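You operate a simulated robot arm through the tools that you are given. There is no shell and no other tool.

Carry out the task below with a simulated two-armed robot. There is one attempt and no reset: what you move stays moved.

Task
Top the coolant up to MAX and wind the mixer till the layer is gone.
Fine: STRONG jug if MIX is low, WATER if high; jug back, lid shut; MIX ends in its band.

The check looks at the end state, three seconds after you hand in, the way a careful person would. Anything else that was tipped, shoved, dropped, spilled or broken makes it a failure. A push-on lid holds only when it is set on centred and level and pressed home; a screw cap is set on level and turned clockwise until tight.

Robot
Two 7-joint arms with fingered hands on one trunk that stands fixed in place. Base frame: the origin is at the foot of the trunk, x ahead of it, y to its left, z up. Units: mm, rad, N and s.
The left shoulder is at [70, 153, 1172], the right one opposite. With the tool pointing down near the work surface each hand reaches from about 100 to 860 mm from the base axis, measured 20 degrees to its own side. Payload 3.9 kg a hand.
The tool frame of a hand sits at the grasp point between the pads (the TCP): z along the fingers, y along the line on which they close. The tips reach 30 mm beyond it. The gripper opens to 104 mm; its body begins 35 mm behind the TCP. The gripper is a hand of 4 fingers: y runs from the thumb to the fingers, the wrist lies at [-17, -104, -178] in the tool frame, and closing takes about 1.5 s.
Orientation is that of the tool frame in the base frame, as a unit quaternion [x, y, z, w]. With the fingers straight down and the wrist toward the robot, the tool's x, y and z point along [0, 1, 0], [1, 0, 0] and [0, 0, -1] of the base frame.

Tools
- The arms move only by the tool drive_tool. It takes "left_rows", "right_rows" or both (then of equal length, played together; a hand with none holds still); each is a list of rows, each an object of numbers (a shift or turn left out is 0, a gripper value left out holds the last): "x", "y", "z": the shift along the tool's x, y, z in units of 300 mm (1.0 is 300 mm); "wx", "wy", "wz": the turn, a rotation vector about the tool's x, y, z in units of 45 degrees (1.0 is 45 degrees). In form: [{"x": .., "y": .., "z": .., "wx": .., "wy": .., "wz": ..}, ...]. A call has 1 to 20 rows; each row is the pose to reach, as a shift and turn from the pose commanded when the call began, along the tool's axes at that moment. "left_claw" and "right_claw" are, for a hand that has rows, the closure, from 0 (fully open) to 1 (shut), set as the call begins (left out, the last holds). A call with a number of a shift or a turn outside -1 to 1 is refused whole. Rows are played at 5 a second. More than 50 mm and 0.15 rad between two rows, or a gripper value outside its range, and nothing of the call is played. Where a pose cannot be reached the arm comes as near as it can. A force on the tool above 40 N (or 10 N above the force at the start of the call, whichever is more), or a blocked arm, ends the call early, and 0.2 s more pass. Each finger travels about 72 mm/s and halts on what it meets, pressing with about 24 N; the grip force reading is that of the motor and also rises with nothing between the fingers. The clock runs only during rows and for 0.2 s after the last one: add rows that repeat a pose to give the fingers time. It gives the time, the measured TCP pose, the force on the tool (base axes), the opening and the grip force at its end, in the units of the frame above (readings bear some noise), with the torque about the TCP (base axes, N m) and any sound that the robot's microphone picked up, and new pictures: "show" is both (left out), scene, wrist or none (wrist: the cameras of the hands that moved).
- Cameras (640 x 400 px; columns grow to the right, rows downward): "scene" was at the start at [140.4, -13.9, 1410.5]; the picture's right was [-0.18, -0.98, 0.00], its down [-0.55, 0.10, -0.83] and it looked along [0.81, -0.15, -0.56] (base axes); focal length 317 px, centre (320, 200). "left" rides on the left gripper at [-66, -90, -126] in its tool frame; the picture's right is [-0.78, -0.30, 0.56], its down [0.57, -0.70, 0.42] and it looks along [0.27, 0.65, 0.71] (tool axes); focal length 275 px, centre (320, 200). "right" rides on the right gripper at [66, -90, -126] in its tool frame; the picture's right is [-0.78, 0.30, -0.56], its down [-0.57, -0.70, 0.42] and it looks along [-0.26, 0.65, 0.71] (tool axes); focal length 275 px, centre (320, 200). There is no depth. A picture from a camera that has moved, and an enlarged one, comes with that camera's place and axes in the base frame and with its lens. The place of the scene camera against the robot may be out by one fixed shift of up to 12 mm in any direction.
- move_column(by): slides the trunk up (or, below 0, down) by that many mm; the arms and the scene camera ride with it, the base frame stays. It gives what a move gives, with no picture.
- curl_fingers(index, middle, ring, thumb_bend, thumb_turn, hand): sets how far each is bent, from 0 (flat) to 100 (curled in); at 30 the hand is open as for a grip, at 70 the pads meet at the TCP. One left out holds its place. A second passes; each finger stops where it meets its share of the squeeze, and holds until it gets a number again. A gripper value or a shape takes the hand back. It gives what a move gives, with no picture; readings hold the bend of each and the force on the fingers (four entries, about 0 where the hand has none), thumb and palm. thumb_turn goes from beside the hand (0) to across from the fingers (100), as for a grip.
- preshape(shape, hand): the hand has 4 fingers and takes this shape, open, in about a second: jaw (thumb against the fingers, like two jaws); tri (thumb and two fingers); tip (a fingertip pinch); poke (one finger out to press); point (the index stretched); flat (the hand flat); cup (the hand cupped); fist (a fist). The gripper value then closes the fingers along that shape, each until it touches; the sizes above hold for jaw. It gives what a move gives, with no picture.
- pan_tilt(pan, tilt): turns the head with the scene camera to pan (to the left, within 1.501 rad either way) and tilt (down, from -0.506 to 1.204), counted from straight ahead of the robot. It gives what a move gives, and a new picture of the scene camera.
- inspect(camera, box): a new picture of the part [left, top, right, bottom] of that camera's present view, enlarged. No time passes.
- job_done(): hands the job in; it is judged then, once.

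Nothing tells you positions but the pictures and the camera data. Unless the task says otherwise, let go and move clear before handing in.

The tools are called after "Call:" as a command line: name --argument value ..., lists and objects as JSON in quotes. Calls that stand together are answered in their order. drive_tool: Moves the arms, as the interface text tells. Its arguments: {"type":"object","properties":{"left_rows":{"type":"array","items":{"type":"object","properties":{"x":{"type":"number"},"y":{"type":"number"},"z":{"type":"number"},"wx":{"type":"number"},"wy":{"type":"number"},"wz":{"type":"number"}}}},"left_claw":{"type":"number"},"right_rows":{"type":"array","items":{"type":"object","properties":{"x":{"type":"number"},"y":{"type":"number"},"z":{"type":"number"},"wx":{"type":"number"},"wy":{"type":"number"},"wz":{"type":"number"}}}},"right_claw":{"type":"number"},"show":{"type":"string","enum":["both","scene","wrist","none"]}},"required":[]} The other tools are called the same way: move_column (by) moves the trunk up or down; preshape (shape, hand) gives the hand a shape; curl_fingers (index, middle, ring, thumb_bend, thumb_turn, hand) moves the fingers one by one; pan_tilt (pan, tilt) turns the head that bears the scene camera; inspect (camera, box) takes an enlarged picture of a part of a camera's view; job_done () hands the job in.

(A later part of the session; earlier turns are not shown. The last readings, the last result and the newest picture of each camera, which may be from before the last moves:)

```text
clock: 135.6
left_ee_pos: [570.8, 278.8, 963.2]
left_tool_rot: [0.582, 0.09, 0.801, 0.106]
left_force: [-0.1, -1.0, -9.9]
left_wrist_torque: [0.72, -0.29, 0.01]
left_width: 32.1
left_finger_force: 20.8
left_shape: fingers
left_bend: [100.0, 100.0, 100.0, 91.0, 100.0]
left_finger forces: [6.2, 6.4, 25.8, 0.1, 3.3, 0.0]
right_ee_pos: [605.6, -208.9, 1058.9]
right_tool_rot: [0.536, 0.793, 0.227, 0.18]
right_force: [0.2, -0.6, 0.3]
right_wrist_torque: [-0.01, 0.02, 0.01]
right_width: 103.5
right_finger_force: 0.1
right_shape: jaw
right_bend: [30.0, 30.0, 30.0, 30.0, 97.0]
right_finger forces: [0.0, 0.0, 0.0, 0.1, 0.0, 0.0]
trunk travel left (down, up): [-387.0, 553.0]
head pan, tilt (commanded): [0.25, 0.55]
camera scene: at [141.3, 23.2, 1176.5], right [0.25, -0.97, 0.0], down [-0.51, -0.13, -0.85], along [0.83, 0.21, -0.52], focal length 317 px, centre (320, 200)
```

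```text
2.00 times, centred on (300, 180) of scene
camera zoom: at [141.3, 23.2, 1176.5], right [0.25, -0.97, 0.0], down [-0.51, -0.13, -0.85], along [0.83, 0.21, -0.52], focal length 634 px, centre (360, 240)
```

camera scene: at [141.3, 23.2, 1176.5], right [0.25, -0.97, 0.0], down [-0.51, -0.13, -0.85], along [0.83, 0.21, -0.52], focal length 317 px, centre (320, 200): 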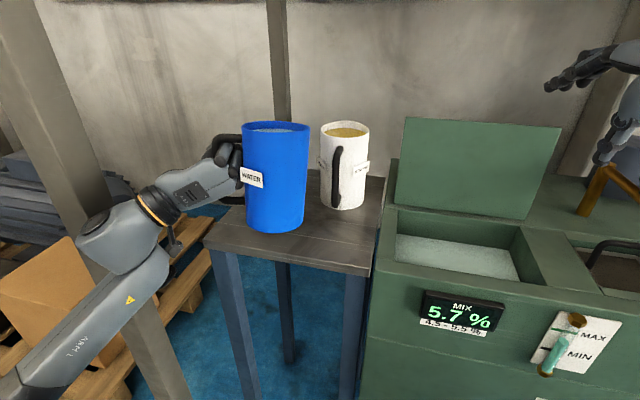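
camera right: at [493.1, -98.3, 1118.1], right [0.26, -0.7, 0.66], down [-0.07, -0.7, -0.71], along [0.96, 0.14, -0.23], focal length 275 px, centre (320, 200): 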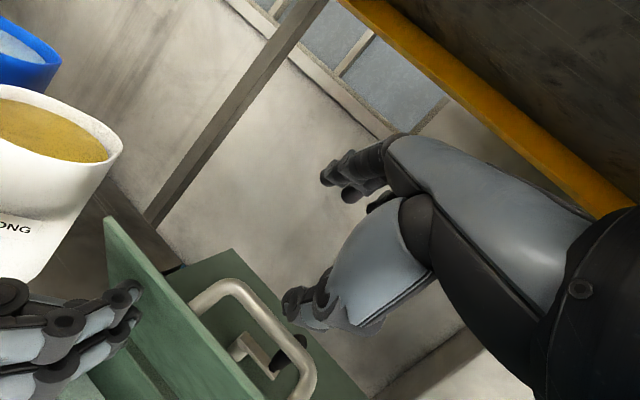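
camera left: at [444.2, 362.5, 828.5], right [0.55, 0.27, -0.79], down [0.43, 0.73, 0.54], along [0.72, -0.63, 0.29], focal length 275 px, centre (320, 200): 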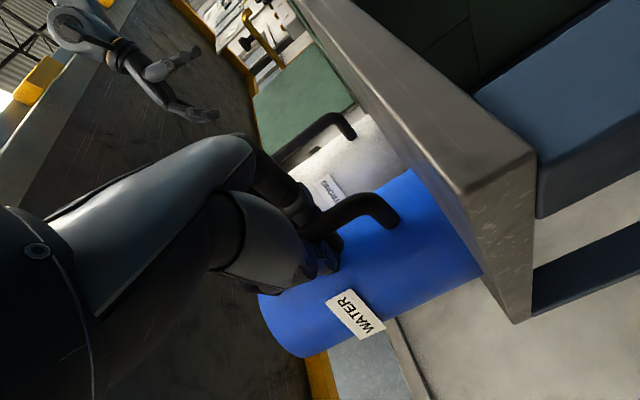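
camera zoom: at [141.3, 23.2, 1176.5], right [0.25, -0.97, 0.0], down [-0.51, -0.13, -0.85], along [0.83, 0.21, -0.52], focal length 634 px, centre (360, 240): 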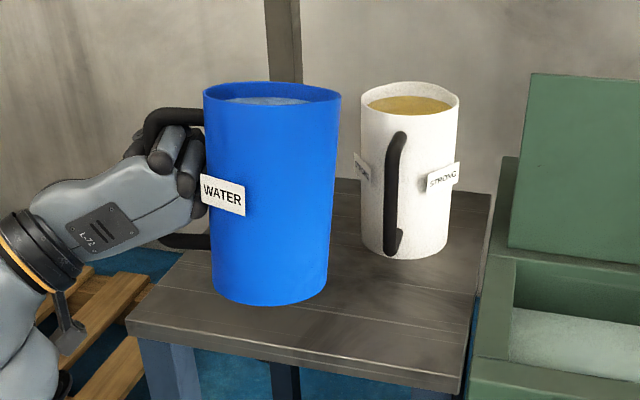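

The jug is nearly level now. I'll add a little pitch and raise it high enough to clear the STRONG jug.

Call:
drive_tool --left_rows '[{"wx": -0.018, "wy": 0.064, "wz": -0.001}, {"wx": -0.037, "wy": 0.128, "wz": -0.003}, {"wx": -0.037, "wy": 0.128, "wz": -0.003}]' --show "scene"

Call:
inspect --camera "scene" --box '[160, 80, 440, 280]'

```text
clock: 136.4
left_ee_pos: [570.7, 278.2, 961.0]
left_tool_rot: [0.54, 0.083, 0.83, 0.11]
left_force: [0.6, 0.1, -9.3]
left_wrist_torque: [0.77, -0.23, 0.02]
left_width: 31.8
left_finger_force: 20.9
left_shape: fingers
left_bend: [100.0, 100.0, 100.0, 91.0, 100.0]
left_finger forces: [5.9, 6.6, 25.7, 0.0, 3.7, 0.0]
right_ee_pos: [605.5, -208.7, 1059.6]
right_tool_rot: [0.536, 0.792, 0.227, 0.181]
right_force: [-0.4, -0.3, -0.4]
right_wrist_torque: [0.03, 0.01, 0.0]
right_width: 103.9
right_finger_force: 0.1
right_shape: jaw
right_bend: [30.0, 30.0, 30.0, 30.0, 97.0]
right_finger forces: [0.1, 0.0, 0.1, 0.0, 0.0, 0.1]
trunk travel left (down, up): [-387.0, 553.0]
head pan, tilt (commanded): [0.25, 0.55]
camera scene: at [141.3, 23.2, 1176.5], right [0.25, -0.97, 0.0], down [-0.51, -0.13, -0.85], along [0.83, 0.21, -0.52], focal length 317 px, centre (320, 200)
```

scene: 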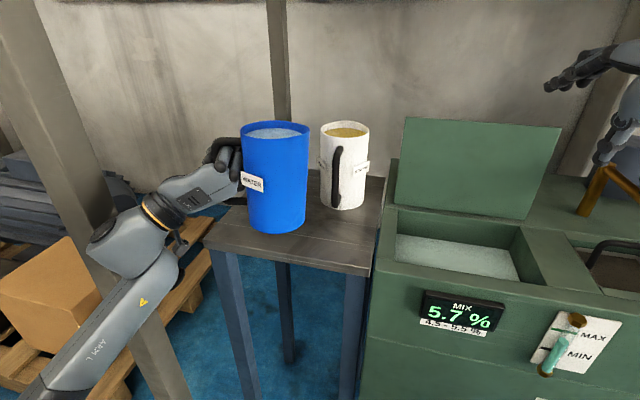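

```text
2.00 times, centred on (300, 180) of scene
camera zoom: at [141.3, 23.2, 1176.5], right [0.25, -0.97, 0.0], down [-0.51, -0.13, -0.85], along [0.83, 0.21, -0.52], focal length 634 px, centre (360, 240)
```

zoom: 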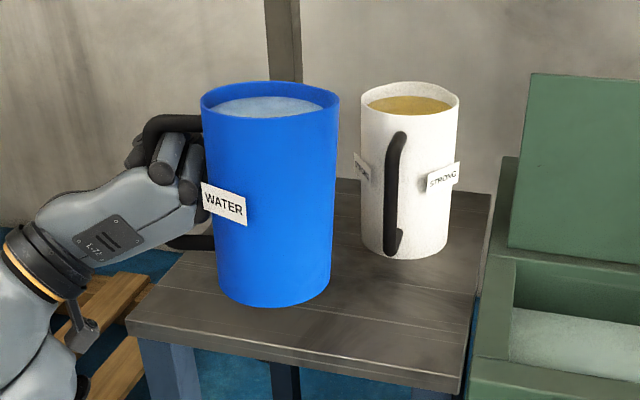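

Jug level. Raising it.

Call:
drive_tool --left_rows '[{"x": 0.03, "y": 0.009, "z": 0.014}, {"x": 0.1, "y": 0.029, "z": 0.046}, {"x": 0.18, "y": 0.053, "z": 0.083}, {"x": 0.26, "y": 0.076, "z": 0.119}, {"x": 0.34, "y": 0.1, "z": 0.156}, {"x": 0.39, "y": 0.114, "z": 0.179}, {"x": 0.41, "y": 0.12, "z": 0.188}, {"x": 0.41, "y": 0.12, "z": 0.188}]' --show "scene"

```text
clock: 138.2
left_ee_pos: [572.2, 277.4, 1102.8]
left_tool_rot: [0.539, 0.083, 0.831, 0.111]
left_force: [0.1, 0.0, -9.6]
left_wrist_torque: [0.76, -0.29, -0.03]
left_width: 31.9
left_finger_force: 20.3
left_shape: fingers
left_bend: [100.0, 100.0, 100.0, 91.0, 100.0]
left_finger forces: [5.2, 6.2, 25.2, 0.0, 4.2, 0.0]
right_ee_pos: [605.1, -208.8, 1058.8]
right_tool_rot: [0.536, 0.793, 0.227, 0.18]
right_force: [0.4, -0.2, -0.6]
right_wrist_torque: [0.01, 0.03, 0.0]
right_width: 103.6
right_finger_force: 0.0
right_shape: jaw
right_bend: [30.0, 30.0, 30.0, 30.0, 97.0]
right_finger forces: [0.0, 0.1, 0.0, 0.0, 0.0, 0.1]
trunk travel left (down, up): [-387.0, 553.0]
head pan, tilt (commanded): [0.25, 0.55]
camera scene: at [141.4, 23.2, 1176.5], right [0.25, -0.97, 0.0], down [-0.51, -0.13, -0.85], along [0.83, 0.21, -0.52], focal length 317 px, centre (320, 200)
```

scene: 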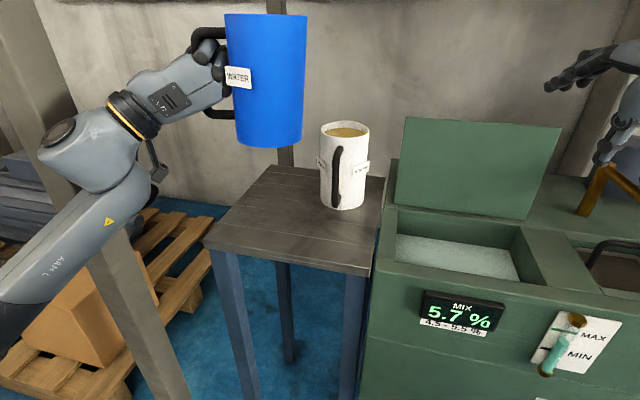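

Stable. Now moving the jug across toward the tank opening at this height.

Call:
drive_tool --left_rows '[{"x": -0.015, "y": 0.035, "z": 0.01}, {"x": -0.05, "y": 0.118, "z": 0.034}, {"x": -0.09, "y": 0.212, "z": 0.062}, {"x": -0.13, "y": 0.306, "z": 0.089}, {"x": -0.17, "y": 0.4, "z": 0.116}, {"x": -0.21, "y": 0.494, "z": 0.143}, {"x": -0.245, "y": 0.576, "z": 0.167}, {"x": -0.265, "y": 0.623, "z": 0.181}, {"x": -0.271, "y": 0.637, "z": 0.185}, {"x": -0.271, "y": 0.637, "z": 0.185}]' --show "scene"

Call:
pan_tilt --pan -0.1 --tilt 0.4

```text
clock: 140.4
left_ee_pos: [635.1, 73.3, 1103.0]
left_tool_rot: [0.54, 0.082, 0.831, 0.109]
left_force: [0.5, 0.0, -8.2]
left_wrist_torque: [0.73, -0.29, 0.01]
left_width: 31.6
left_finger_force: 20.3
left_shape: fingers
left_bend: [100.0, 100.0, 100.0, 91.0, 100.0]
left_finger forces: [5.9, 5.9, 23.6, 0.1, 4.4, 0.0]
right_ee_pos: [606.4, -209.2, 1058.0]
right_tool_rot: [0.537, 0.793, 0.227, 0.18]
right_force: [0.6, -0.2, 0.1]
right_wrist_torque: [-0.01, -0.03, 0.01]
right_width: 103.8
right_finger_force: 0.0
right_shape: jaw
right_bend: [30.0, 30.0, 30.0, 30.0, 97.0]
right_finger forces: [0.0, 0.1, 0.0, 0.0, 0.0, 0.1]
trunk travel left (down, up): [-387.0, 553.0]
head pan, tilt (commanded): [0.25, 0.55]
camera scene: at [141.6, 22.7, 1176.5], right [0.25, -0.97, 0.0], down [-0.51, -0.13, -0.85], along [0.83, 0.21, -0.52], focal length 317 px, centre (320, 200)
```

scene: 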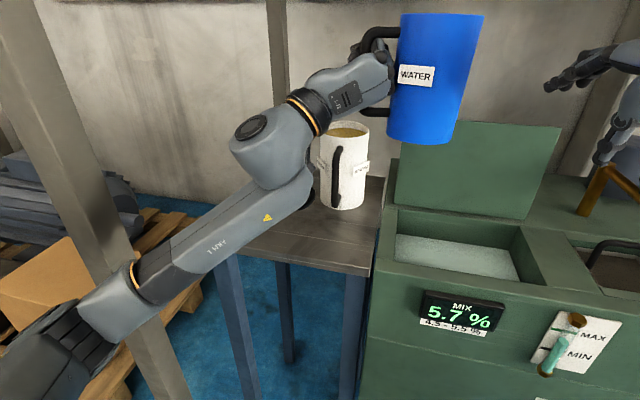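

```text
clock: 141.3
left_ee_pos: [636.7, 72.8, 1101.4]
left_tool_rot: [0.54, 0.082, 0.83, 0.111]
left_force: [-1.1, 0.3, -9.3]
left_wrist_torque: [0.75, -0.27, 0.01]
left_width: 31.8
left_finger_force: 20.2
left_shape: fingers
left_bend: [100.0, 100.0, 100.0, 91.0, 100.0]
left_finger forces: [5.9, 5.9, 23.6, 0.0, 4.2, 0.0]
right_ee_pos: [606.1, -208.7, 1058.0]
right_tool_rot: [0.537, 0.793, 0.227, 0.18]
right_force: [0.2, -0.4, 0.0]
right_wrist_torque: [0.04, -0.02, 0.0]
right_width: 103.6
right_finger_force: 0.0
right_shape: jaw
right_bend: [30.0, 30.0, 30.0, 30.0, 97.0]
right_finger forces: [0.1, 0.0, 0.1, 0.0, 0.0, 0.0]
trunk travel left (down, up): [-387.0, 553.0]
head pan, tilt (commanded): [-0.099, 0.4]
camera scene: at [146.8, -8.7, 1190.2], right [-0.1, -1.0, 0.0], down [-0.39, 0.04, -0.92], along [0.92, -0.09, -0.39], focal length 317 px, centre (320, 200)
```

scene: 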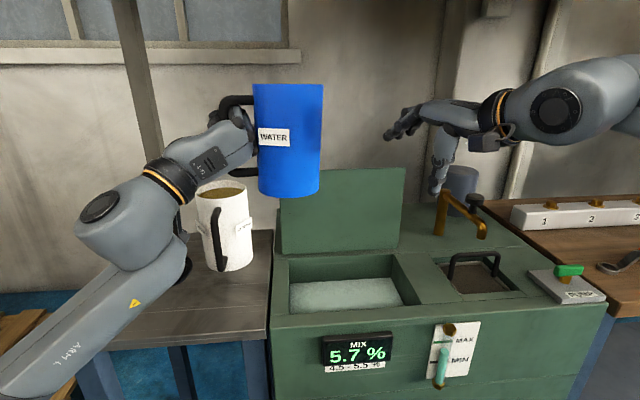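

The jug is over the left side of the opening. I'll check the gauge baseline, then lower the jug to pouring height.

Call:
inspect --camera "scene" --box '[400, 310, 500, 400]'

Call:
drive_tool --left_rows '[{"x": -0.03, "y": -0.009, "z": -0.014}, {"x": -0.09, "y": -0.026, "z": -0.041}, {"x": -0.16, "y": -0.047, "z": -0.073}, {"x": -0.22, "y": -0.064, "z": -0.101}, {"x": -0.27, "y": -0.079, "z": -0.124}, {"x": -0.29, "y": -0.085, "z": -0.133}, {"x": -0.29, "y": -0.085, "z": -0.133}]' --show "scene"

```text
4.44 times, centred on (450, 355) of scene
camera zoom: at [146.8, -8.7, 1190.2], right [-0.1, -1.0, 0.0], down [-0.39, 0.04, -0.92], along [0.92, -0.09, -0.39], focal length 1408 px, centre (-258, -489)
```

zoom: 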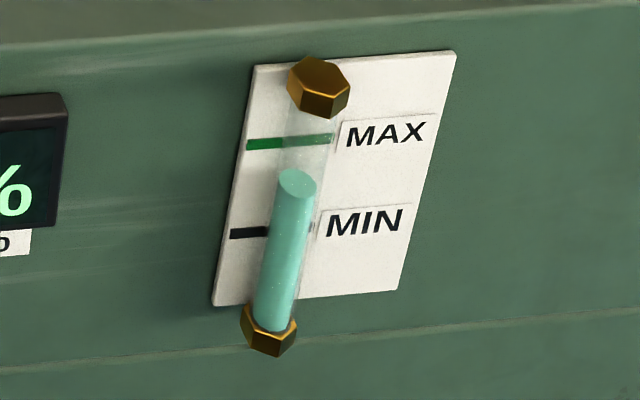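

```text
clock: 142.9
left_ee_pos: [638.4, 72.2, 1002.7]
left_tool_rot: [0.539, 0.083, 0.831, 0.109]
left_force: [-0.3, 0.1, -9.6]
left_wrist_torque: [0.74, -0.27, 0.04]
left_width: 31.8
left_finger_force: 19.5
left_shape: fingers
left_bend: [100.0, 100.0, 100.0, 91.0, 100.0]
left_finger forces: [6.0, 5.7, 23.3, 0.0, 4.3, 0.1]
right_ee_pos: [605.1, -208.2, 1058.4]
right_tool_rot: [0.536, 0.793, 0.227, 0.18]
right_force: [0.5, -0.7, 0.1]
right_wrist_torque: [0.0, -0.02, 0.0]
right_width: 103.5
right_finger_force: 0.1
right_shape: jaw
right_bend: [30.0, 30.0, 30.0, 30.0, 97.0]
right_finger forces: [0.0, 0.0, 0.0, 0.0, 0.1, 0.1]
trunk travel left (down, up): [-387.0, 553.0]
head pan, tilt (commanded): [-0.099, 0.4]
camera scene: at [146.8, -8.7, 1190.2], right [-0.1, -1.0, 0.0], down [-0.39, 0.04, -0.92], along [0.92, -0.09, -0.39], focal length 317 px, centre (320, 200)
```

scene: 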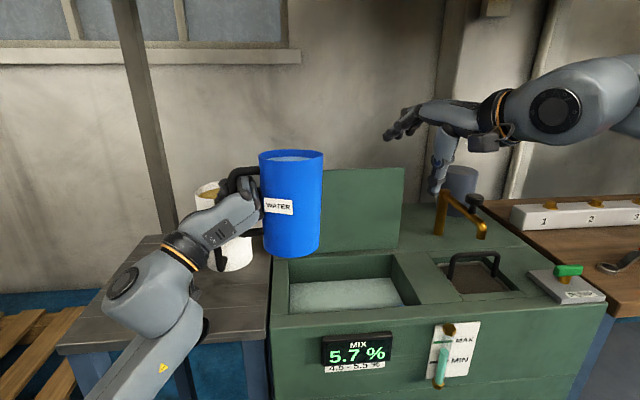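

Gauge baseline: the level is about halfway between MIN and MAX. I'll begin tilting the jug to the right, slowly, to about 22°.

Call:
drive_tool --left_rows '[{"wx": -0.044, "wy": -0.01, "wz": 0.102}, {"wx": -0.087, "wy": -0.021, "wz": 0.203}, {"wx": -0.131, "wy": -0.031, "wz": 0.305}, {"wx": -0.174, "wy": -0.041, "wz": 0.407}, {"wx": -0.192, "wy": -0.045, "wz": 0.447}, {"wx": -0.192, "wy": -0.045, "wz": 0.447}]' --show "scene"

Call:
inspect --camera "scene" --box '[220, 120, 460, 320]'

Call:
inspect --camera "scene" --box '[400, 310, 500, 400]'

```text
clock: 144.3
left_ee_pos: [636.4, 72.5, 1001.3]
left_tool_rot: [0.551, -0.078, 0.831, 0.006]
left_force: [-0.1, 0.8, -9.7]
left_wrist_torque: [0.62, -0.32, 0.03]
left_width: 31.7
left_finger_force: 15.9
left_shape: fingers
left_bend: [100.0, 100.0, 100.0, 91.0, 100.0]
left_finger forces: [0.5, 5.2, 21.0, 0.1, 4.6, 0.1]
right_ee_pos: [605.4, -209.1, 1057.9]
right_tool_rot: [0.536, 0.793, 0.228, 0.18]
right_force: [-0.2, 0.7, 0.8]
right_wrist_torque: [-0.02, 0.03, -0.02]
right_width: 103.8
right_finger_force: 0.1
right_shape: jaw
right_bend: [30.0, 30.0, 30.0, 30.0, 97.0]
right_finger forces: [0.0, 0.0, 0.0, 0.0, 0.1, 0.0]
trunk travel left (down, up): [-387.0, 553.0]
head pan, tilt (commanded): [-0.099, 0.4]
camera scene: at [146.7, -8.7, 1190.2], right [-0.1, -1.0, 0.0], down [-0.39, 0.04, -0.92], along [0.92, -0.09, -0.39], focal length 317 px, centre (320, 200)
```

scene: 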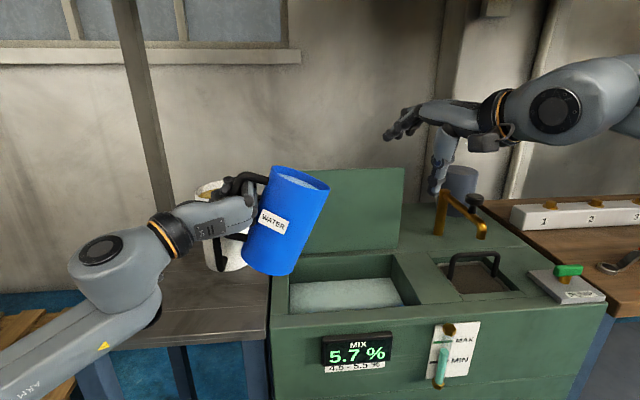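

```text
2.00 times, centred on (340, 220) of scene
camera zoom: at [146.7, -8.7, 1190.2], right [-0.1, -1.0, 0.0], down [-0.39, 0.04, -0.92], along [0.92, -0.09, -0.39], focal length 634 px, centre (280, 160)
```

zoom: 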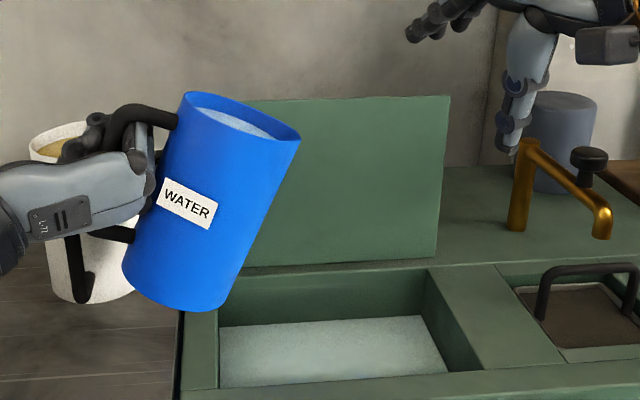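

```text
4.44 times, centred on (450, 355) of scene
camera zoom: at [146.7, -8.7, 1190.2], right [-0.1, -1.0, 0.0], down [-0.39, 0.04, -0.92], along [0.92, -0.09, -0.39], focal length 1408 px, centre (-258, -489)
```

zoom: 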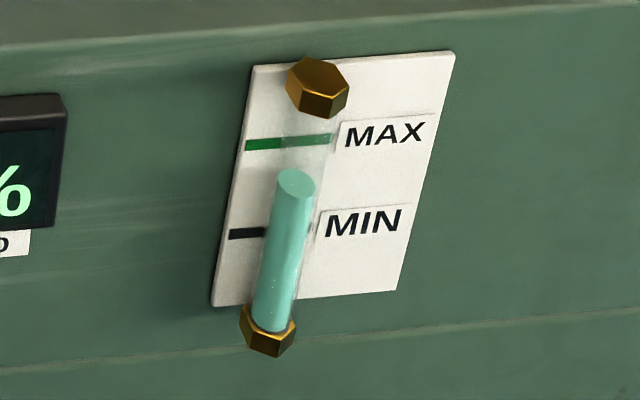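

Good, no slip and the lip is over the opening. Tilting further by 13° to start the flow.

Call:
drive_tool --left_rows '[{"wx": -0.035, "wy": -0.009, "wz": 0.081}, {"wx": -0.07, "wy": -0.017, "wz": 0.163}, {"wx": -0.1, "wy": -0.024, "wz": 0.23}, {"wx": -0.114, "wy": -0.028, "wz": 0.264}, {"wx": -0.114, "wy": -0.028, "wz": 0.264}, {"wx": -0.114, "wy": -0.028, "wz": 0.264}]' --show "none"

Call:
inspect --camera "scene" --box '[220, 120, 460, 320]'

Call:
inspect --camera "scene" --box '[320, 310, 500, 400]'

```text
clock: 145.7
left_ee_pos: [635.3, 72.3, 1002.4]
left_tool_rot: [0.548, -0.171, 0.817, -0.058]
left_force: [-1.3, 0.1, -7.8]
left_wrist_torque: [0.49, -0.31, -0.01]
left_width: 31.6
left_finger_force: 12.7
left_shape: fingers
left_bend: [100.0, 100.0, 100.0, 91.0, 100.0]
left_finger forces: [0.1, 4.9, 17.6, 0.1, 3.1, 0.3]
right_ee_pos: [607.1, -208.1, 1059.0]
right_tool_rot: [0.536, 0.793, 0.227, 0.18]
right_force: [1.1, -0.1, -0.3]
right_wrist_torque: [0.01, -0.02, -0.02]
right_width: 103.7
right_finger_force: 0.1
right_shape: jaw
right_bend: [30.0, 30.0, 30.0, 30.0, 97.0]
right_finger forces: [0.0, 0.0, 0.0, 0.0, 0.1, 0.0]
trunk travel left (down, up): [-387.0, 553.0]
head pan, tilt (commanded): [-0.099, 0.4]
```

```text
2.00 times, centred on (340, 220) of scene
camera zoom: at [146.6, -8.7, 1190.2], right [-0.1, -1.0, 0.0], down [-0.39, 0.04, -0.92], along [0.92, -0.09, -0.39], focal length 634 px, centre (280, 160)
```

zoom: 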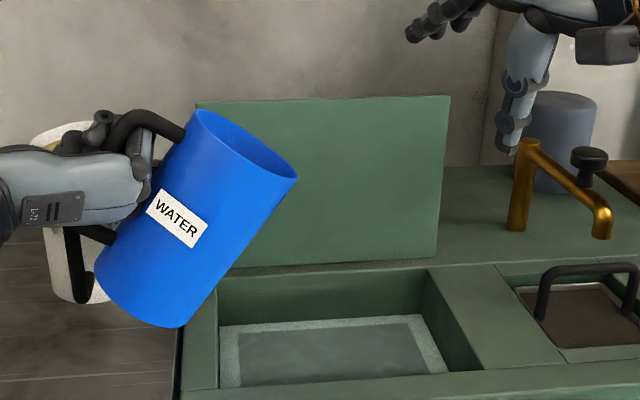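

```text
3.56 times, centred on (410, 355) of scene
camera zoom: at [146.6, -8.7, 1190.2], right [-0.1, -1.0, 0.0], down [-0.39, 0.04, -0.92], along [0.92, -0.09, -0.39], focal length 1127 px, centre (0, -351)
```

zoom: 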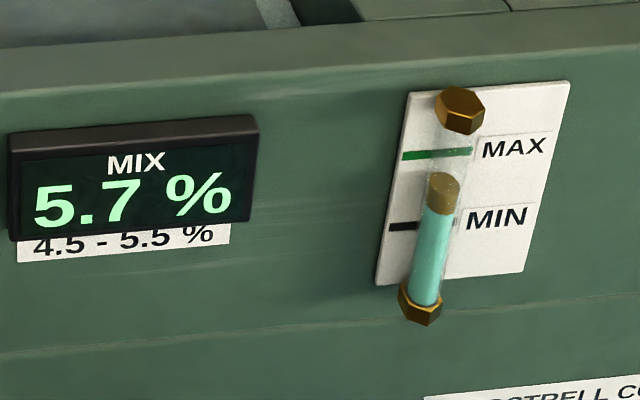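

Water flowed in: a layer shows in the gauge and tank. I'll measure the level precisely.

Call:
inspect --camera "scene" --box '[400, 310, 500, 400]'

Call:
drive_tool --left_rows '[{"z": 0}, {"z": 0}, {"z": 0}, {"z": 0}]' --show "none"

Call:
inspect --camera "scene" --box '[400, 310, 500, 400]'

```text
4.44 times, centred on (450, 355) of scene
camera zoom: at [146.6, -8.7, 1190.2], right [-0.1, -1.0, 0.0], down [-0.39, 0.04, -0.92], along [0.92, -0.09, -0.39], focal length 1408 px, centre (-258, -489)
```

zoom: 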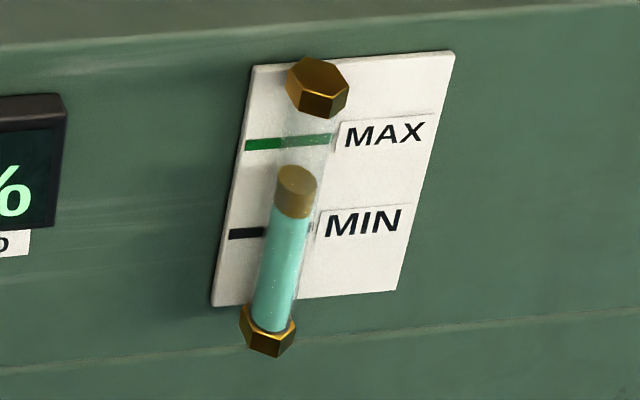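

```text
clock: 146.7
left_ee_pos: [636.9, 71.7, 1002.4]
left_tool_rot: [0.548, -0.17, 0.817, -0.058]
left_force: [-0.1, -0.4, -8.5]
left_wrist_torque: [0.47, -0.26, -0.03]
left_width: 31.5
left_finger_force: 12.5
left_shape: fingers
left_bend: [100.0, 100.0, 100.0, 91.0, 100.0]
left_finger forces: [0.2, 4.9, 17.5, 0.1, 3.0, 0.4]
right_ee_pos: [605.8, -207.7, 1060.1]
right_tool_rot: [0.536, 0.792, 0.227, 0.181]
right_force: [-0.2, -0.4, -0.4]
right_wrist_torque: [-0.02, -0.02, -0.02]
right_width: 103.5
right_finger_force: 0.1
right_shape: jaw
right_bend: [30.0, 30.0, 30.0, 30.0, 97.0]
right_finger forces: [0.0, 0.0, 0.1, 0.0, 0.1, 0.0]
trunk travel left (down, up): [-387.0, 553.0]
head pan, tilt (commanded): [-0.099, 0.4]
```

```text
4.44 times, centred on (450, 355) of scene
camera zoom: at [146.6, -8.7, 1190.2], right [-0.1, -1.0, 0.0], down [-0.39, 0.04, -0.92], along [0.92, -0.09, -0.39], focal length 1408 px, centre (-258, -489)
```

zoom: 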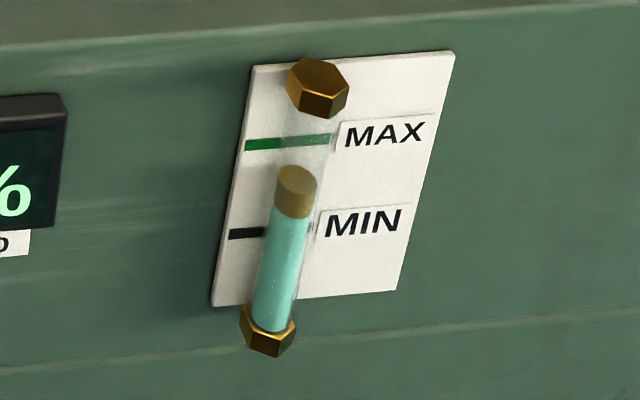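

The level rose slightly. Continuing: another 15° of tilt.

Call:
drive_tool --left_rows '[{"wx": -0.035, "wy": -0.008, "wz": 0.081}, {"wx": -0.07, "wy": -0.016, "wz": 0.163}, {"wx": -0.105, "wy": -0.025, "wz": 0.244}, {"wx": -0.131, "wy": -0.031, "wz": 0.305}, {"wx": -0.131, "wy": -0.031, "wz": 0.305}, {"wx": -0.131, "wy": -0.031, "wz": 0.305}, {"wx": -0.131, "wy": -0.031, "wz": 0.305}]' --show "none"

Call:
inspect --camera "scene" --box '[220, 120, 460, 320]'

Call:
inspect --camera "scene" --box '[400, 310, 500, 400]'

```text
clock: 148.3
left_ee_pos: [635.3, 72.4, 1002.8]
left_tool_rot: [0.535, -0.276, 0.788, -0.128]
left_force: [0.3, 0.1, -7.8]
left_wrist_torque: [0.25, -0.29, 0.04]
left_width: 31.6
left_finger_force: 8.9
left_shape: fingers
left_bend: [100.0, 100.0, 100.0, 91.0, 100.0]
left_finger forces: [0.1, 4.1, 11.0, 0.0, 0.9, 1.4]
right_ee_pos: [606.0, -209.1, 1059.5]
right_tool_rot: [0.536, 0.792, 0.227, 0.181]
right_force: [-0.6, -0.1, 0.0]
right_wrist_torque: [0.01, -0.01, -0.03]
right_width: 103.8
right_finger_force: 0.0
right_shape: jaw
right_bend: [30.0, 30.0, 30.0, 30.0, 97.0]
right_finger forces: [0.0, 0.0, 0.0, 0.0, 0.0, 0.0]
trunk travel left (down, up): [-387.0, 553.0]
head pan, tilt (commanded): [-0.099, 0.4]
```

```text
2.00 times, centred on (340, 220) of scene
camera zoom: at [146.4, -8.7, 1190.2], right [-0.1, -1.0, 0.0], down [-0.39, 0.04, -0.92], along [0.92, -0.09, -0.39], focal length 634 px, centre (280, 160)
```

zoom: 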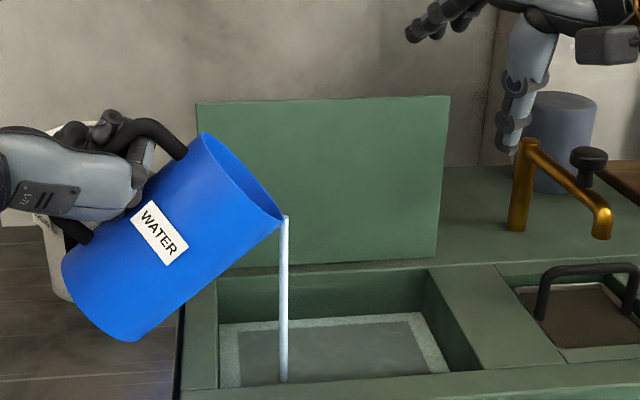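

```text
4.44 times, centred on (450, 355) of scene
camera zoom: at [146.4, -8.7, 1190.2], right [-0.1, -1.0, 0.0], down [-0.39, 0.04, -0.92], along [0.92, -0.09, -0.39], focal length 1408 px, centre (-258, -489)
```

zoom: 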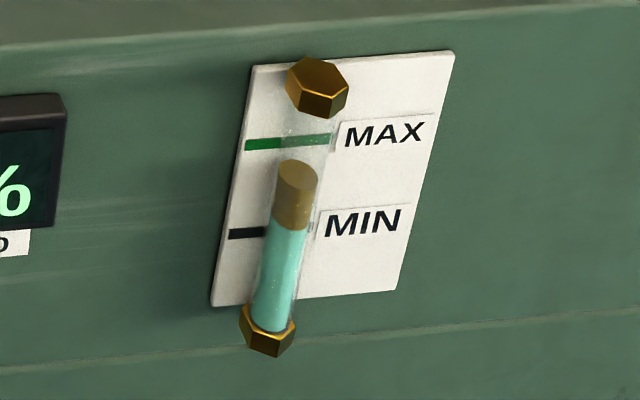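

The stream lands well inside the tank. The level is about 9 mm below MAX by my estimate. I'll let it run a moment and re-check.

Call:
drive_tool --left_rows '[{"z": 0}, {"z": 0}, {"z": 0}]' --show "none"

Call:
inspect --camera "scene" --box '[400, 310, 500, 400]'

Call:
inspect --camera "scene" --box '[220, 120, 460, 320]'

```text
clock: 149.1
left_ee_pos: [634.8, 72.9, 1003.3]
left_tool_rot: [0.536, -0.276, 0.788, -0.127]
left_force: [-0.3, -0.1, -7.2]
left_wrist_torque: [0.28, -0.3, 0.03]
left_width: 31.8
left_finger_force: 8.5
left_shape: fingers
left_bend: [100.0, 100.0, 100.0, 91.0, 100.0]
left_finger forces: [0.1, 4.0, 10.9, 0.0, 1.1, 1.4]
right_ee_pos: [606.1, -210.1, 1057.7]
right_tool_rot: [0.536, 0.793, 0.227, 0.18]
right_force: [0.2, 0.5, 0.9]
right_wrist_torque: [0.02, 0.0, -0.01]
right_width: 103.7
right_finger_force: 0.1
right_shape: jaw
right_bend: [30.0, 30.0, 30.0, 30.0, 97.0]
right_finger forces: [0.1, 0.1, 0.1, 0.1, 0.1, 0.0]
trunk travel left (down, up): [-387.0, 553.0]
head pan, tilt (commanded): [-0.099, 0.4]
```

```text
4.44 times, centred on (450, 355) of scene
camera zoom: at [146.4, -8.7, 1190.2], right [-0.1, -1.0, 0.0], down [-0.39, 0.04, -0.92], along [0.92, -0.09, -0.39], focal length 1408 px, centre (-258, -489)
```

zoom: 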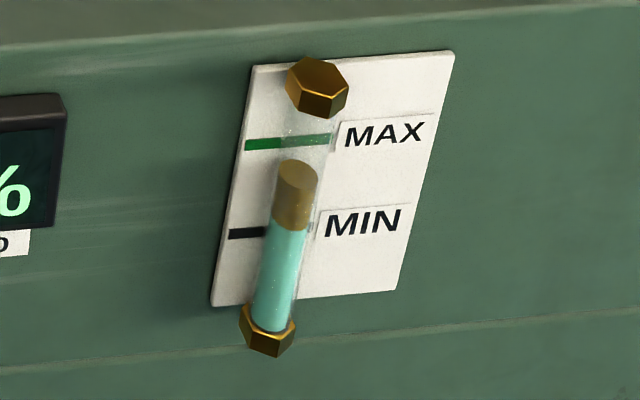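

```text
2.00 times, centred on (340, 220) of scene
camera zoom: at [146.4, -8.7, 1190.2], right [-0.1, -1.0, 0.0], down [-0.39, 0.04, -0.92], along [0.92, -0.09, -0.39], focal length 634 px, centre (280, 160)
```

zoom: 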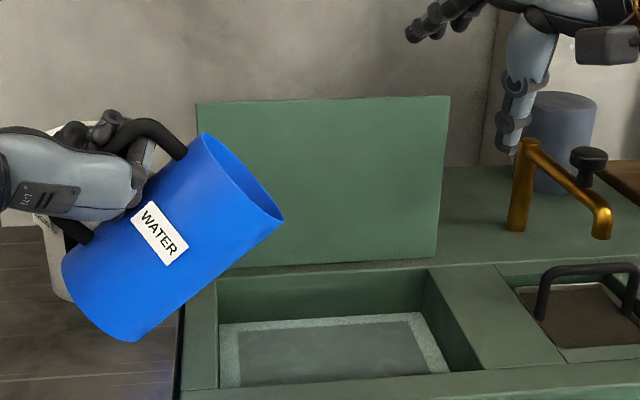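

The flow settled at this tilt (about 245 mL poured). I'll tilt another 9°.

Call:
drive_tool --left_rows '[{"wx": -0.03, "wy": -0.007, "wz": 0.07}, {"wx": -0.055, "wy": -0.013, "wz": 0.128}, {"wx": -0.079, "wy": -0.018, "wz": 0.183}, {"wx": -0.079, "wy": -0.018, "wz": 0.183}, {"wx": -0.079, "wy": -0.018, "wz": 0.183}, {"wx": -0.079, "wy": -0.018, "wz": 0.183}, {"wx": -0.079, "wy": -0.018, "wz": 0.183}, {"wx": -0.079, "wy": -0.018, "wz": 0.183}, {"wx": -0.079, "wy": -0.018, "wz": 0.183}]' --show "none"

Call:
inspect --camera "scene" --box '[400, 310, 500, 400]'

Call:
inspect --camera "scene" --box '[220, 120, 460, 320]'

```text
clock: 151.1
left_ee_pos: [635.3, 73.8, 1003.8]
left_tool_rot: [0.523, -0.338, 0.764, -0.169]
left_force: [-1.3, -0.7, -6.1]
left_wrist_torque: [0.18, -0.19, 0.07]
left_width: 31.3
left_finger_force: 6.3
left_shape: fingers
left_bend: [100.0, 100.0, 100.0, 91.0, 100.0]
left_finger forces: [0.1, 3.9, 6.7, 0.2, 0.2, 2.9]
right_ee_pos: [604.7, -209.3, 1059.3]
right_tool_rot: [0.535, 0.793, 0.228, 0.18]
right_force: [-0.4, 0.4, 0.6]
right_wrist_torque: [0.02, -0.03, -0.02]
right_width: 103.6
right_finger_force: 0.0
right_shape: jaw
right_bend: [30.0, 30.0, 30.0, 30.0, 97.0]
right_finger forces: [0.0, 0.0, 0.0, 0.1, 0.1, 0.1]
trunk travel left (down, up): [-387.0, 553.0]
head pan, tilt (commanded): [-0.099, 0.4]
```

```text
4.44 times, centred on (450, 355) of scene
camera zoom: at [146.1, -8.8, 1190.3], right [-0.1, -1.0, 0.0], down [-0.39, 0.04, -0.92], along [0.92, -0.09, -0.39], focal length 1408 px, centre (-258, -489)
```

zoom: 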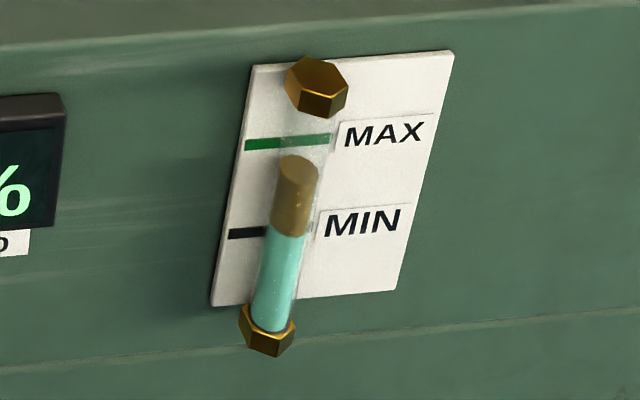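

```text
2.00 times, centred on (340, 220) of scene
camera zoom: at [146.1, -8.8, 1190.3], right [-0.1, -1.0, 0.0], down [-0.39, 0.04, -0.92], along [0.92, -0.09, -0.39], focal length 634 px, centre (280, 160)
```

zoom: 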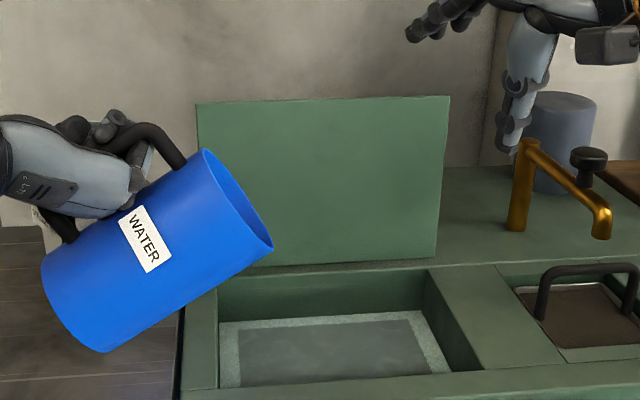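

Level rising steadily (~15 of ~29 px). I'll tilt another 8° while shifting the jug 15 mm to the right to keep the lip well inside.

Call:
drive_tool --left_rows '[{"x": 0.01, "y": 0.012, "z": 0.006}, {"x": 0.021, "y": 0.024, "z": 0.012, "wx": -0.02, "wy": -0.005, "wz": 0.05}, {"x": 0.031, "y": 0.036, "z": 0.017, "wx": -0.045, "wy": -0.011, "wz": 0.105}, {"x": 0.031, "y": 0.036, "z": 0.017, "wx": -0.07, "wy": -0.017, "wz": 0.162}, {"x": 0.031, "y": 0.036, "z": 0.017, "wx": -0.07, "wy": -0.017, "wz": 0.162}, {"x": 0.031, "y": 0.036, "z": 0.017, "wx": -0.07, "wy": -0.017, "wz": 0.162}, {"x": 0.031, "y": 0.036, "z": 0.017, "wx": -0.07, "wy": -0.017, "wz": 0.162}, {"x": 0.031, "y": 0.036, "z": 0.017, "wx": -0.07, "wy": -0.017, "wz": 0.162}]' --show "none"

Call:
inspect --camera "scene" --box '[400, 310, 500, 400]'

Call:
inspect --camera "scene" --box '[220, 120, 460, 320]'

```text
clock: 152.9
left_ee_pos: [635.7, 57.6, 1004.2]
left_tool_rot: [0.511, -0.39, 0.738, -0.205]
left_force: [0.0, -0.4, -5.2]
left_wrist_torque: [0.04, -0.21, 0.06]
left_width: 31.1
left_finger_force: 5.3
left_shape: fingers
left_bend: [100.0, 100.0, 100.0, 91.0, 100.0]
left_finger forces: [0.0, 3.5, 5.6, 0.0, 0.0, 2.8]
right_ee_pos: [605.0, -208.5, 1058.3]
right_tool_rot: [0.537, 0.792, 0.227, 0.18]
right_force: [0.2, 0.3, 0.2]
right_wrist_torque: [0.04, -0.01, -0.01]
right_width: 103.8
right_finger_force: 0.0
right_shape: jaw
right_bend: [30.0, 30.0, 30.0, 30.0, 97.0]
right_finger forces: [0.0, 0.1, 0.0, 0.1, 0.0, 0.0]
trunk travel left (down, up): [-387.0, 553.0]
head pan, tilt (commanded): [-0.099, 0.4]
```

```text
4.44 times, centred on (450, 355) of scene
camera zoom: at [146.1, -8.8, 1190.3], right [-0.1, -1.0, 0.0], down [-0.39, 0.04, -0.92], along [0.92, -0.09, -0.39], focal length 1408 px, centre (-258, -489)
```

zoom: 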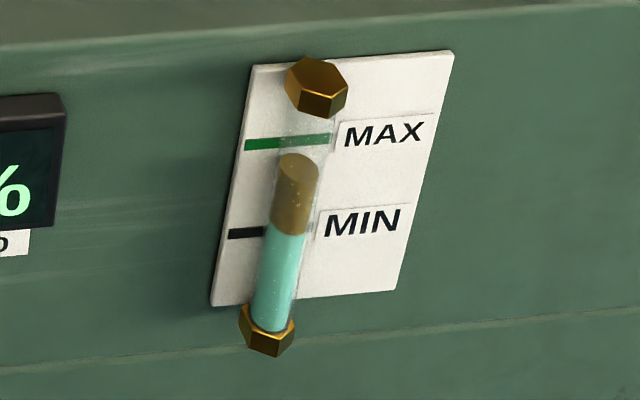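

```text
2.00 times, centred on (340, 220) of scene
camera zoom: at [146.1, -8.8, 1190.3], right [-0.1, -1.0, 0.0], down [-0.39, 0.04, -0.92], along [0.92, -0.09, -0.39], focal length 634 px, centre (280, 160)
```

zoom: 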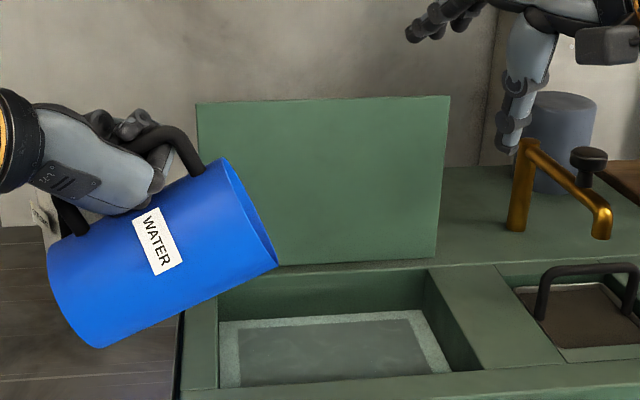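

Call:
drive_tool --left_rows '[{"x": 0.01, "y": 0.009, "z": 0.005, "wx": -0.01, "wy": -0.002, "wz": 0.03}, {"x": 0.02, "y": 0.017, "z": 0.01, "wx": -0.03, "wy": -0.007, "wz": 0.07}, {"x": 0.028, "y": 0.024, "z": 0.015, "wx": -0.05, "wy": -0.012, "wz": 0.115}, {"x": 0.028, "y": 0.024, "z": 0.015, "wx": -0.07, "wy": -0.017, "wz": 0.162}, {"x": 0.028, "y": 0.024, "z": 0.015, "wx": -0.07, "wy": -0.017, "wz": 0.162}, {"x": 0.028, "y": 0.024, "z": 0.015, "wx": -0.07, "wy": -0.017, "wz": 0.162}, {"x": 0.028, "y": 0.024, "z": 0.015, "wx": -0.07, "wy": -0.017, "wz": 0.162}, {"x": 0.028, "y": 0.024, "z": 0.015, "wx": -0.07, "wy": -0.017, "wz": 0.162}]' --show "none"

Call:
inspect --camera "scene" --box '[420, 320, 470, 390]'

Call:
inspect --camera "scene" --box '[220, 120, 460, 320]'

```text
clock: 154.7
left_ee_pos: [636.2, 46.0, 1005.3]
left_tool_rot: [0.495, -0.44, 0.71, -0.24]
left_force: [0.0, -0.6, -5.1]
left_wrist_torque: [0.0, -0.23, 0.05]
left_width: 31.5
left_finger_force: 4.6
left_shape: fingers
left_bend: [100.0, 100.0, 100.0, 91.0, 100.0]
left_finger forces: [0.0, 3.1, 4.0, 0.0, 0.1, 2.3]
right_ee_pos: [604.7, -209.4, 1059.1]
right_tool_rot: [0.536, 0.793, 0.228, 0.18]
right_force: [0.1, 0.4, -0.5]
right_wrist_torque: [0.02, 0.0, -0.01]
right_width: 104.0
right_finger_force: 0.1
right_shape: jaw
right_bend: [30.0, 30.0, 30.0, 30.0, 97.0]
right_finger forces: [0.1, 0.0, 0.0, 0.0, 0.0, 0.0]
trunk travel left (down, up): [-387.0, 553.0]
head pan, tilt (commanded): [-0.099, 0.4]
```

```text
5.71 times, centred on (445, 355) of scene
camera zoom: at [146.0, -8.8, 1190.3], right [-0.1, -1.0, 0.0], down [-0.39, 0.04, -0.92], along [0.92, -0.09, -0.39], focal length 1811 px, centre (-394, -686)
```

zoom: 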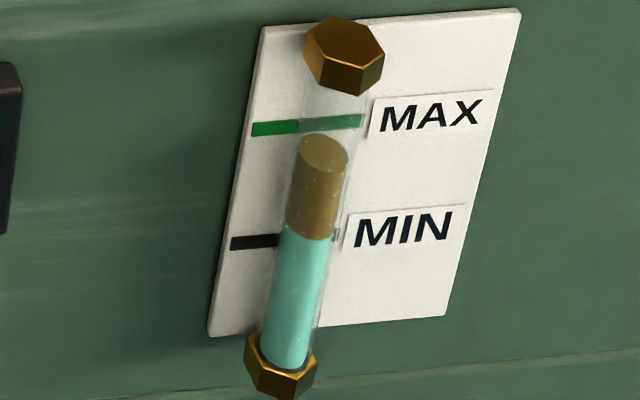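

```text
2.00 times, centred on (340, 220) of scene
camera zoom: at [146.0, -8.8, 1190.3], right [-0.1, -1.0, 0.0], down [-0.39, 0.04, -0.92], along [0.92, -0.09, -0.39], focal length 634 px, centre (280, 160)
```

zoom: 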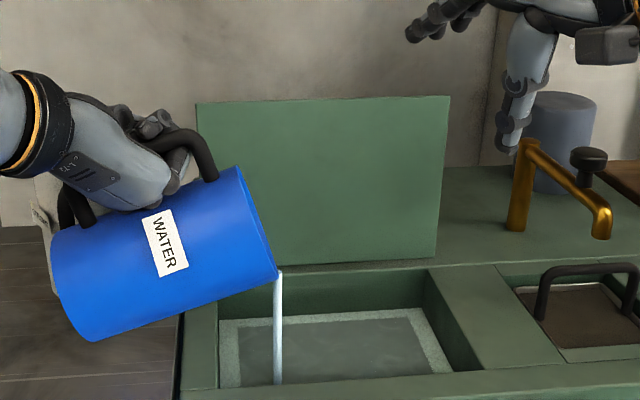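

The level is getting near MAX, but the tube's stand-off makes this high view ambiguous. I'll stop the flow now by tilting back, then get a lower view of the gauge.

Call:
drive_tool --left_rows '[{"wx": 0.06, "wy": 0.015, "wz": -0.14}, {"wx": 0.12, "wy": 0.03, "wz": -0.28}, {"wx": 0.18, "wy": 0.044, "wz": -0.42}, {"wx": 0.24, "wy": 0.058, "wz": -0.56}, {"wx": 0.3, "wy": 0.073, "wz": -0.7}, {"wx": 0.3, "wy": 0.073, "wz": -0.7}]' --show "scene"

Call:
inspect --camera "scene" --box '[420, 320, 470, 390]'

```text
clock: 156.1
left_ee_pos: [635.2, 45.3, 1004.8]
left_tool_rot: [0.545, -0.211, 0.808, -0.083]
left_force: [-0.1, -0.6, -4.5]
left_wrist_torque: [0.26, -0.2, 0.0]
left_width: 31.5
left_finger_force: 6.0
left_shape: fingers
left_bend: [100.0, 100.0, 100.0, 91.0, 100.0]
left_finger forces: [0.8, 2.6, 7.1, 0.1, 0.9, 0.6]
right_ee_pos: [604.9, -208.6, 1059.4]
right_tool_rot: [0.536, 0.793, 0.228, 0.18]
right_force: [0.5, 0.3, 0.5]
right_wrist_torque: [-0.03, 0.02, -0.02]
right_width: 103.4
right_finger_force: 0.1
right_shape: jaw
right_bend: [30.0, 30.0, 30.0, 30.0, 97.0]
right_finger forces: [0.0, 0.1, 0.1, 0.1, 0.0, 0.0]
trunk travel left (down, up): [-387.0, 553.0]
head pan, tilt (commanded): [-0.099, 0.4]
camera scene: at [145.8, -8.9, 1190.3], right [-0.1, -1.0, 0.0], down [-0.39, 0.04, -0.92], along [0.92, -0.09, -0.39], focal length 317 px, centre (320, 200)
```

scene: 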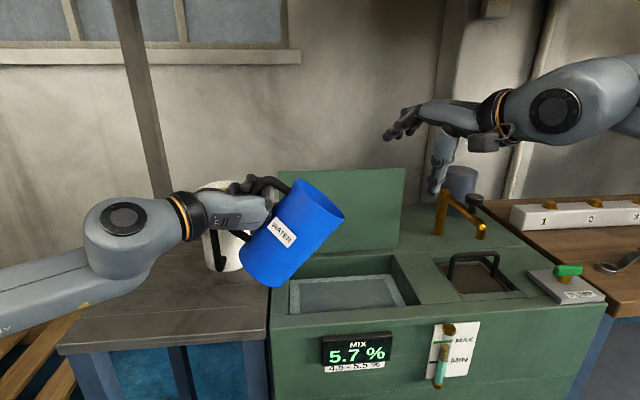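

```text
5.71 times, centred on (445, 355) of scene
camera zoom: at [145.8, -8.9, 1190.3], right [-0.1, -1.0, 0.0], down [-0.39, 0.04, -0.92], along [0.92, -0.09, -0.39], focal length 1811 px, centre (-394, -686)
```

zoom: 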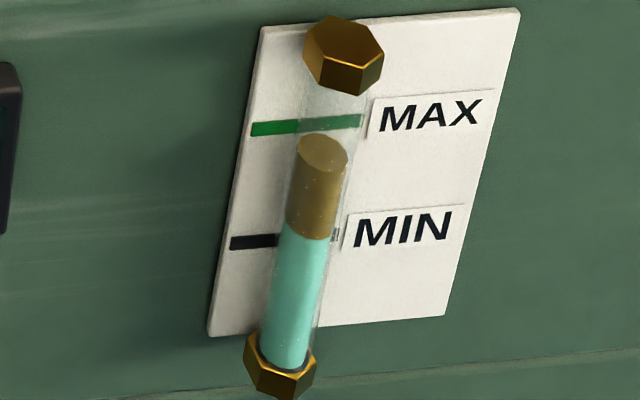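

Flow stopped (about 520 mL poured). I'll bring the jug fully upright, then pan the head to two positions to measure the tube's stand-off by parallax.

Call:
drive_tool --left_rows '[{"wx": 0.06, "wy": 0.015, "wz": -0.14}, {"wx": 0.12, "wy": 0.03, "wz": -0.28}, {"wx": 0.18, "wy": 0.044, "wz": -0.42}, {"wx": 0.24, "wy": 0.058, "wz": -0.56}, {"wx": 0.28, "wy": 0.066, "wz": -0.64}, {"wx": 0.28, "wy": 0.066, "wz": -0.64}]' --show "none"

Call:
pan_tilt --pan -1.2 --tilt 0.7

Call:
inspect --camera "scene" --box '[60, 140, 260, 260]'

```text
clock: 157.5
left_ee_pos: [636.2, 46.9, 1003.1]
left_tool_rot: [0.546, 0.019, 0.835, 0.067]
left_force: [0.1, 0.9, -4.6]
left_wrist_torque: [0.36, -0.23, 0.01]
left_width: 31.6
left_finger_force: 6.7
left_shape: fingers
left_bend: [100.0, 100.0, 100.0, 91.0, 100.0]
left_finger forces: [2.8, 1.9, 7.3, 0.0, 1.9, 0.6]
right_ee_pos: [605.3, -208.7, 1059.6]
right_tool_rot: [0.536, 0.792, 0.228, 0.18]
right_force: [-0.9, -0.4, -0.3]
right_wrist_torque: [0.01, 0.0, -0.02]
right_width: 103.6
right_finger_force: 0.1
right_shape: jaw
right_bend: [30.0, 30.0, 30.0, 30.0, 97.0]
right_finger forces: [0.1, 0.0, 0.0, 0.0, 0.0, 0.0]
trunk travel left (down, up): [-387.0, 553.0]
head pan, tilt (commanded): [-0.099, 0.4]
```

```text
clock: 158.8
left_ee_pos: [635.1, 46.6, 1004.1]
left_tool_rot: [0.546, 0.019, 0.835, 0.067]
left_force: [-0.1, -0.1, -5.0]
left_wrist_torque: [0.38, -0.2, -0.01]
left_width: 31.4
left_finger_force: 6.8
left_shape: fingers
left_bend: [100.0, 100.0, 100.0, 91.0, 100.0]
left_finger forces: [2.8, 1.9, 7.4, 0.0, 2.0, 0.3]
right_ee_pos: [604.6, -209.2, 1059.6]
right_tool_rot: [0.536, 0.792, 0.228, 0.181]
right_force: [1.0, -0.3, 0.9]
right_wrist_torque: [0.0, -0.04, -0.01]
right_width: 103.8
right_finger_force: 0.1
right_shape: jaw
right_bend: [30.0, 30.0, 30.0, 30.0, 97.0]
right_finger forces: [0.1, 0.0, 0.1, 0.0, 0.0, 0.0]
trunk travel left (down, up): [-387.0, 553.0]
head pan, tilt (commanded): [-1.201, 0.7]
camera scene: at [84.7, -78.8, 1163.5], right [-0.93, -0.36, 0.0], down [-0.23, 0.6, -0.76], along [0.28, -0.71, -0.64], focal length 317 px, centre (320, 200)
```

scene: 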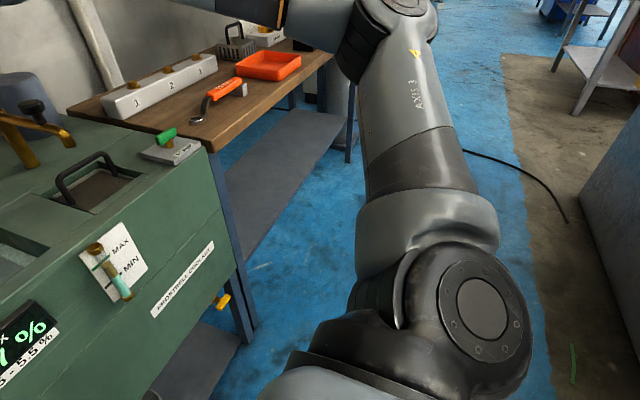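

```text
3.20 times, centred on (160, 200) of scene
camera zoom: at [84.7, -78.8, 1163.5], right [-0.93, -0.36, 0.0], down [-0.23, 0.6, -0.76], along [0.28, -0.71, -0.64], focal length 1014 px, centre (832, 200)
```

zoom: 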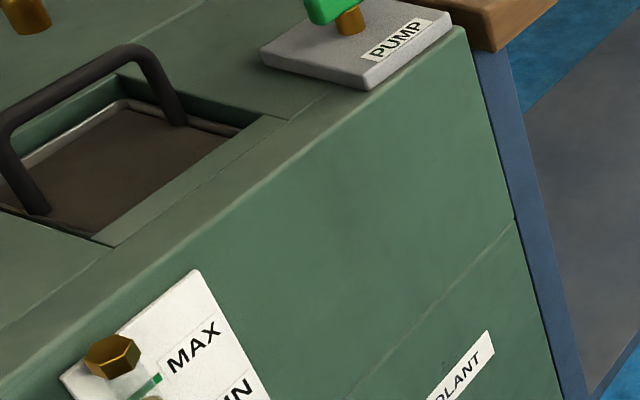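

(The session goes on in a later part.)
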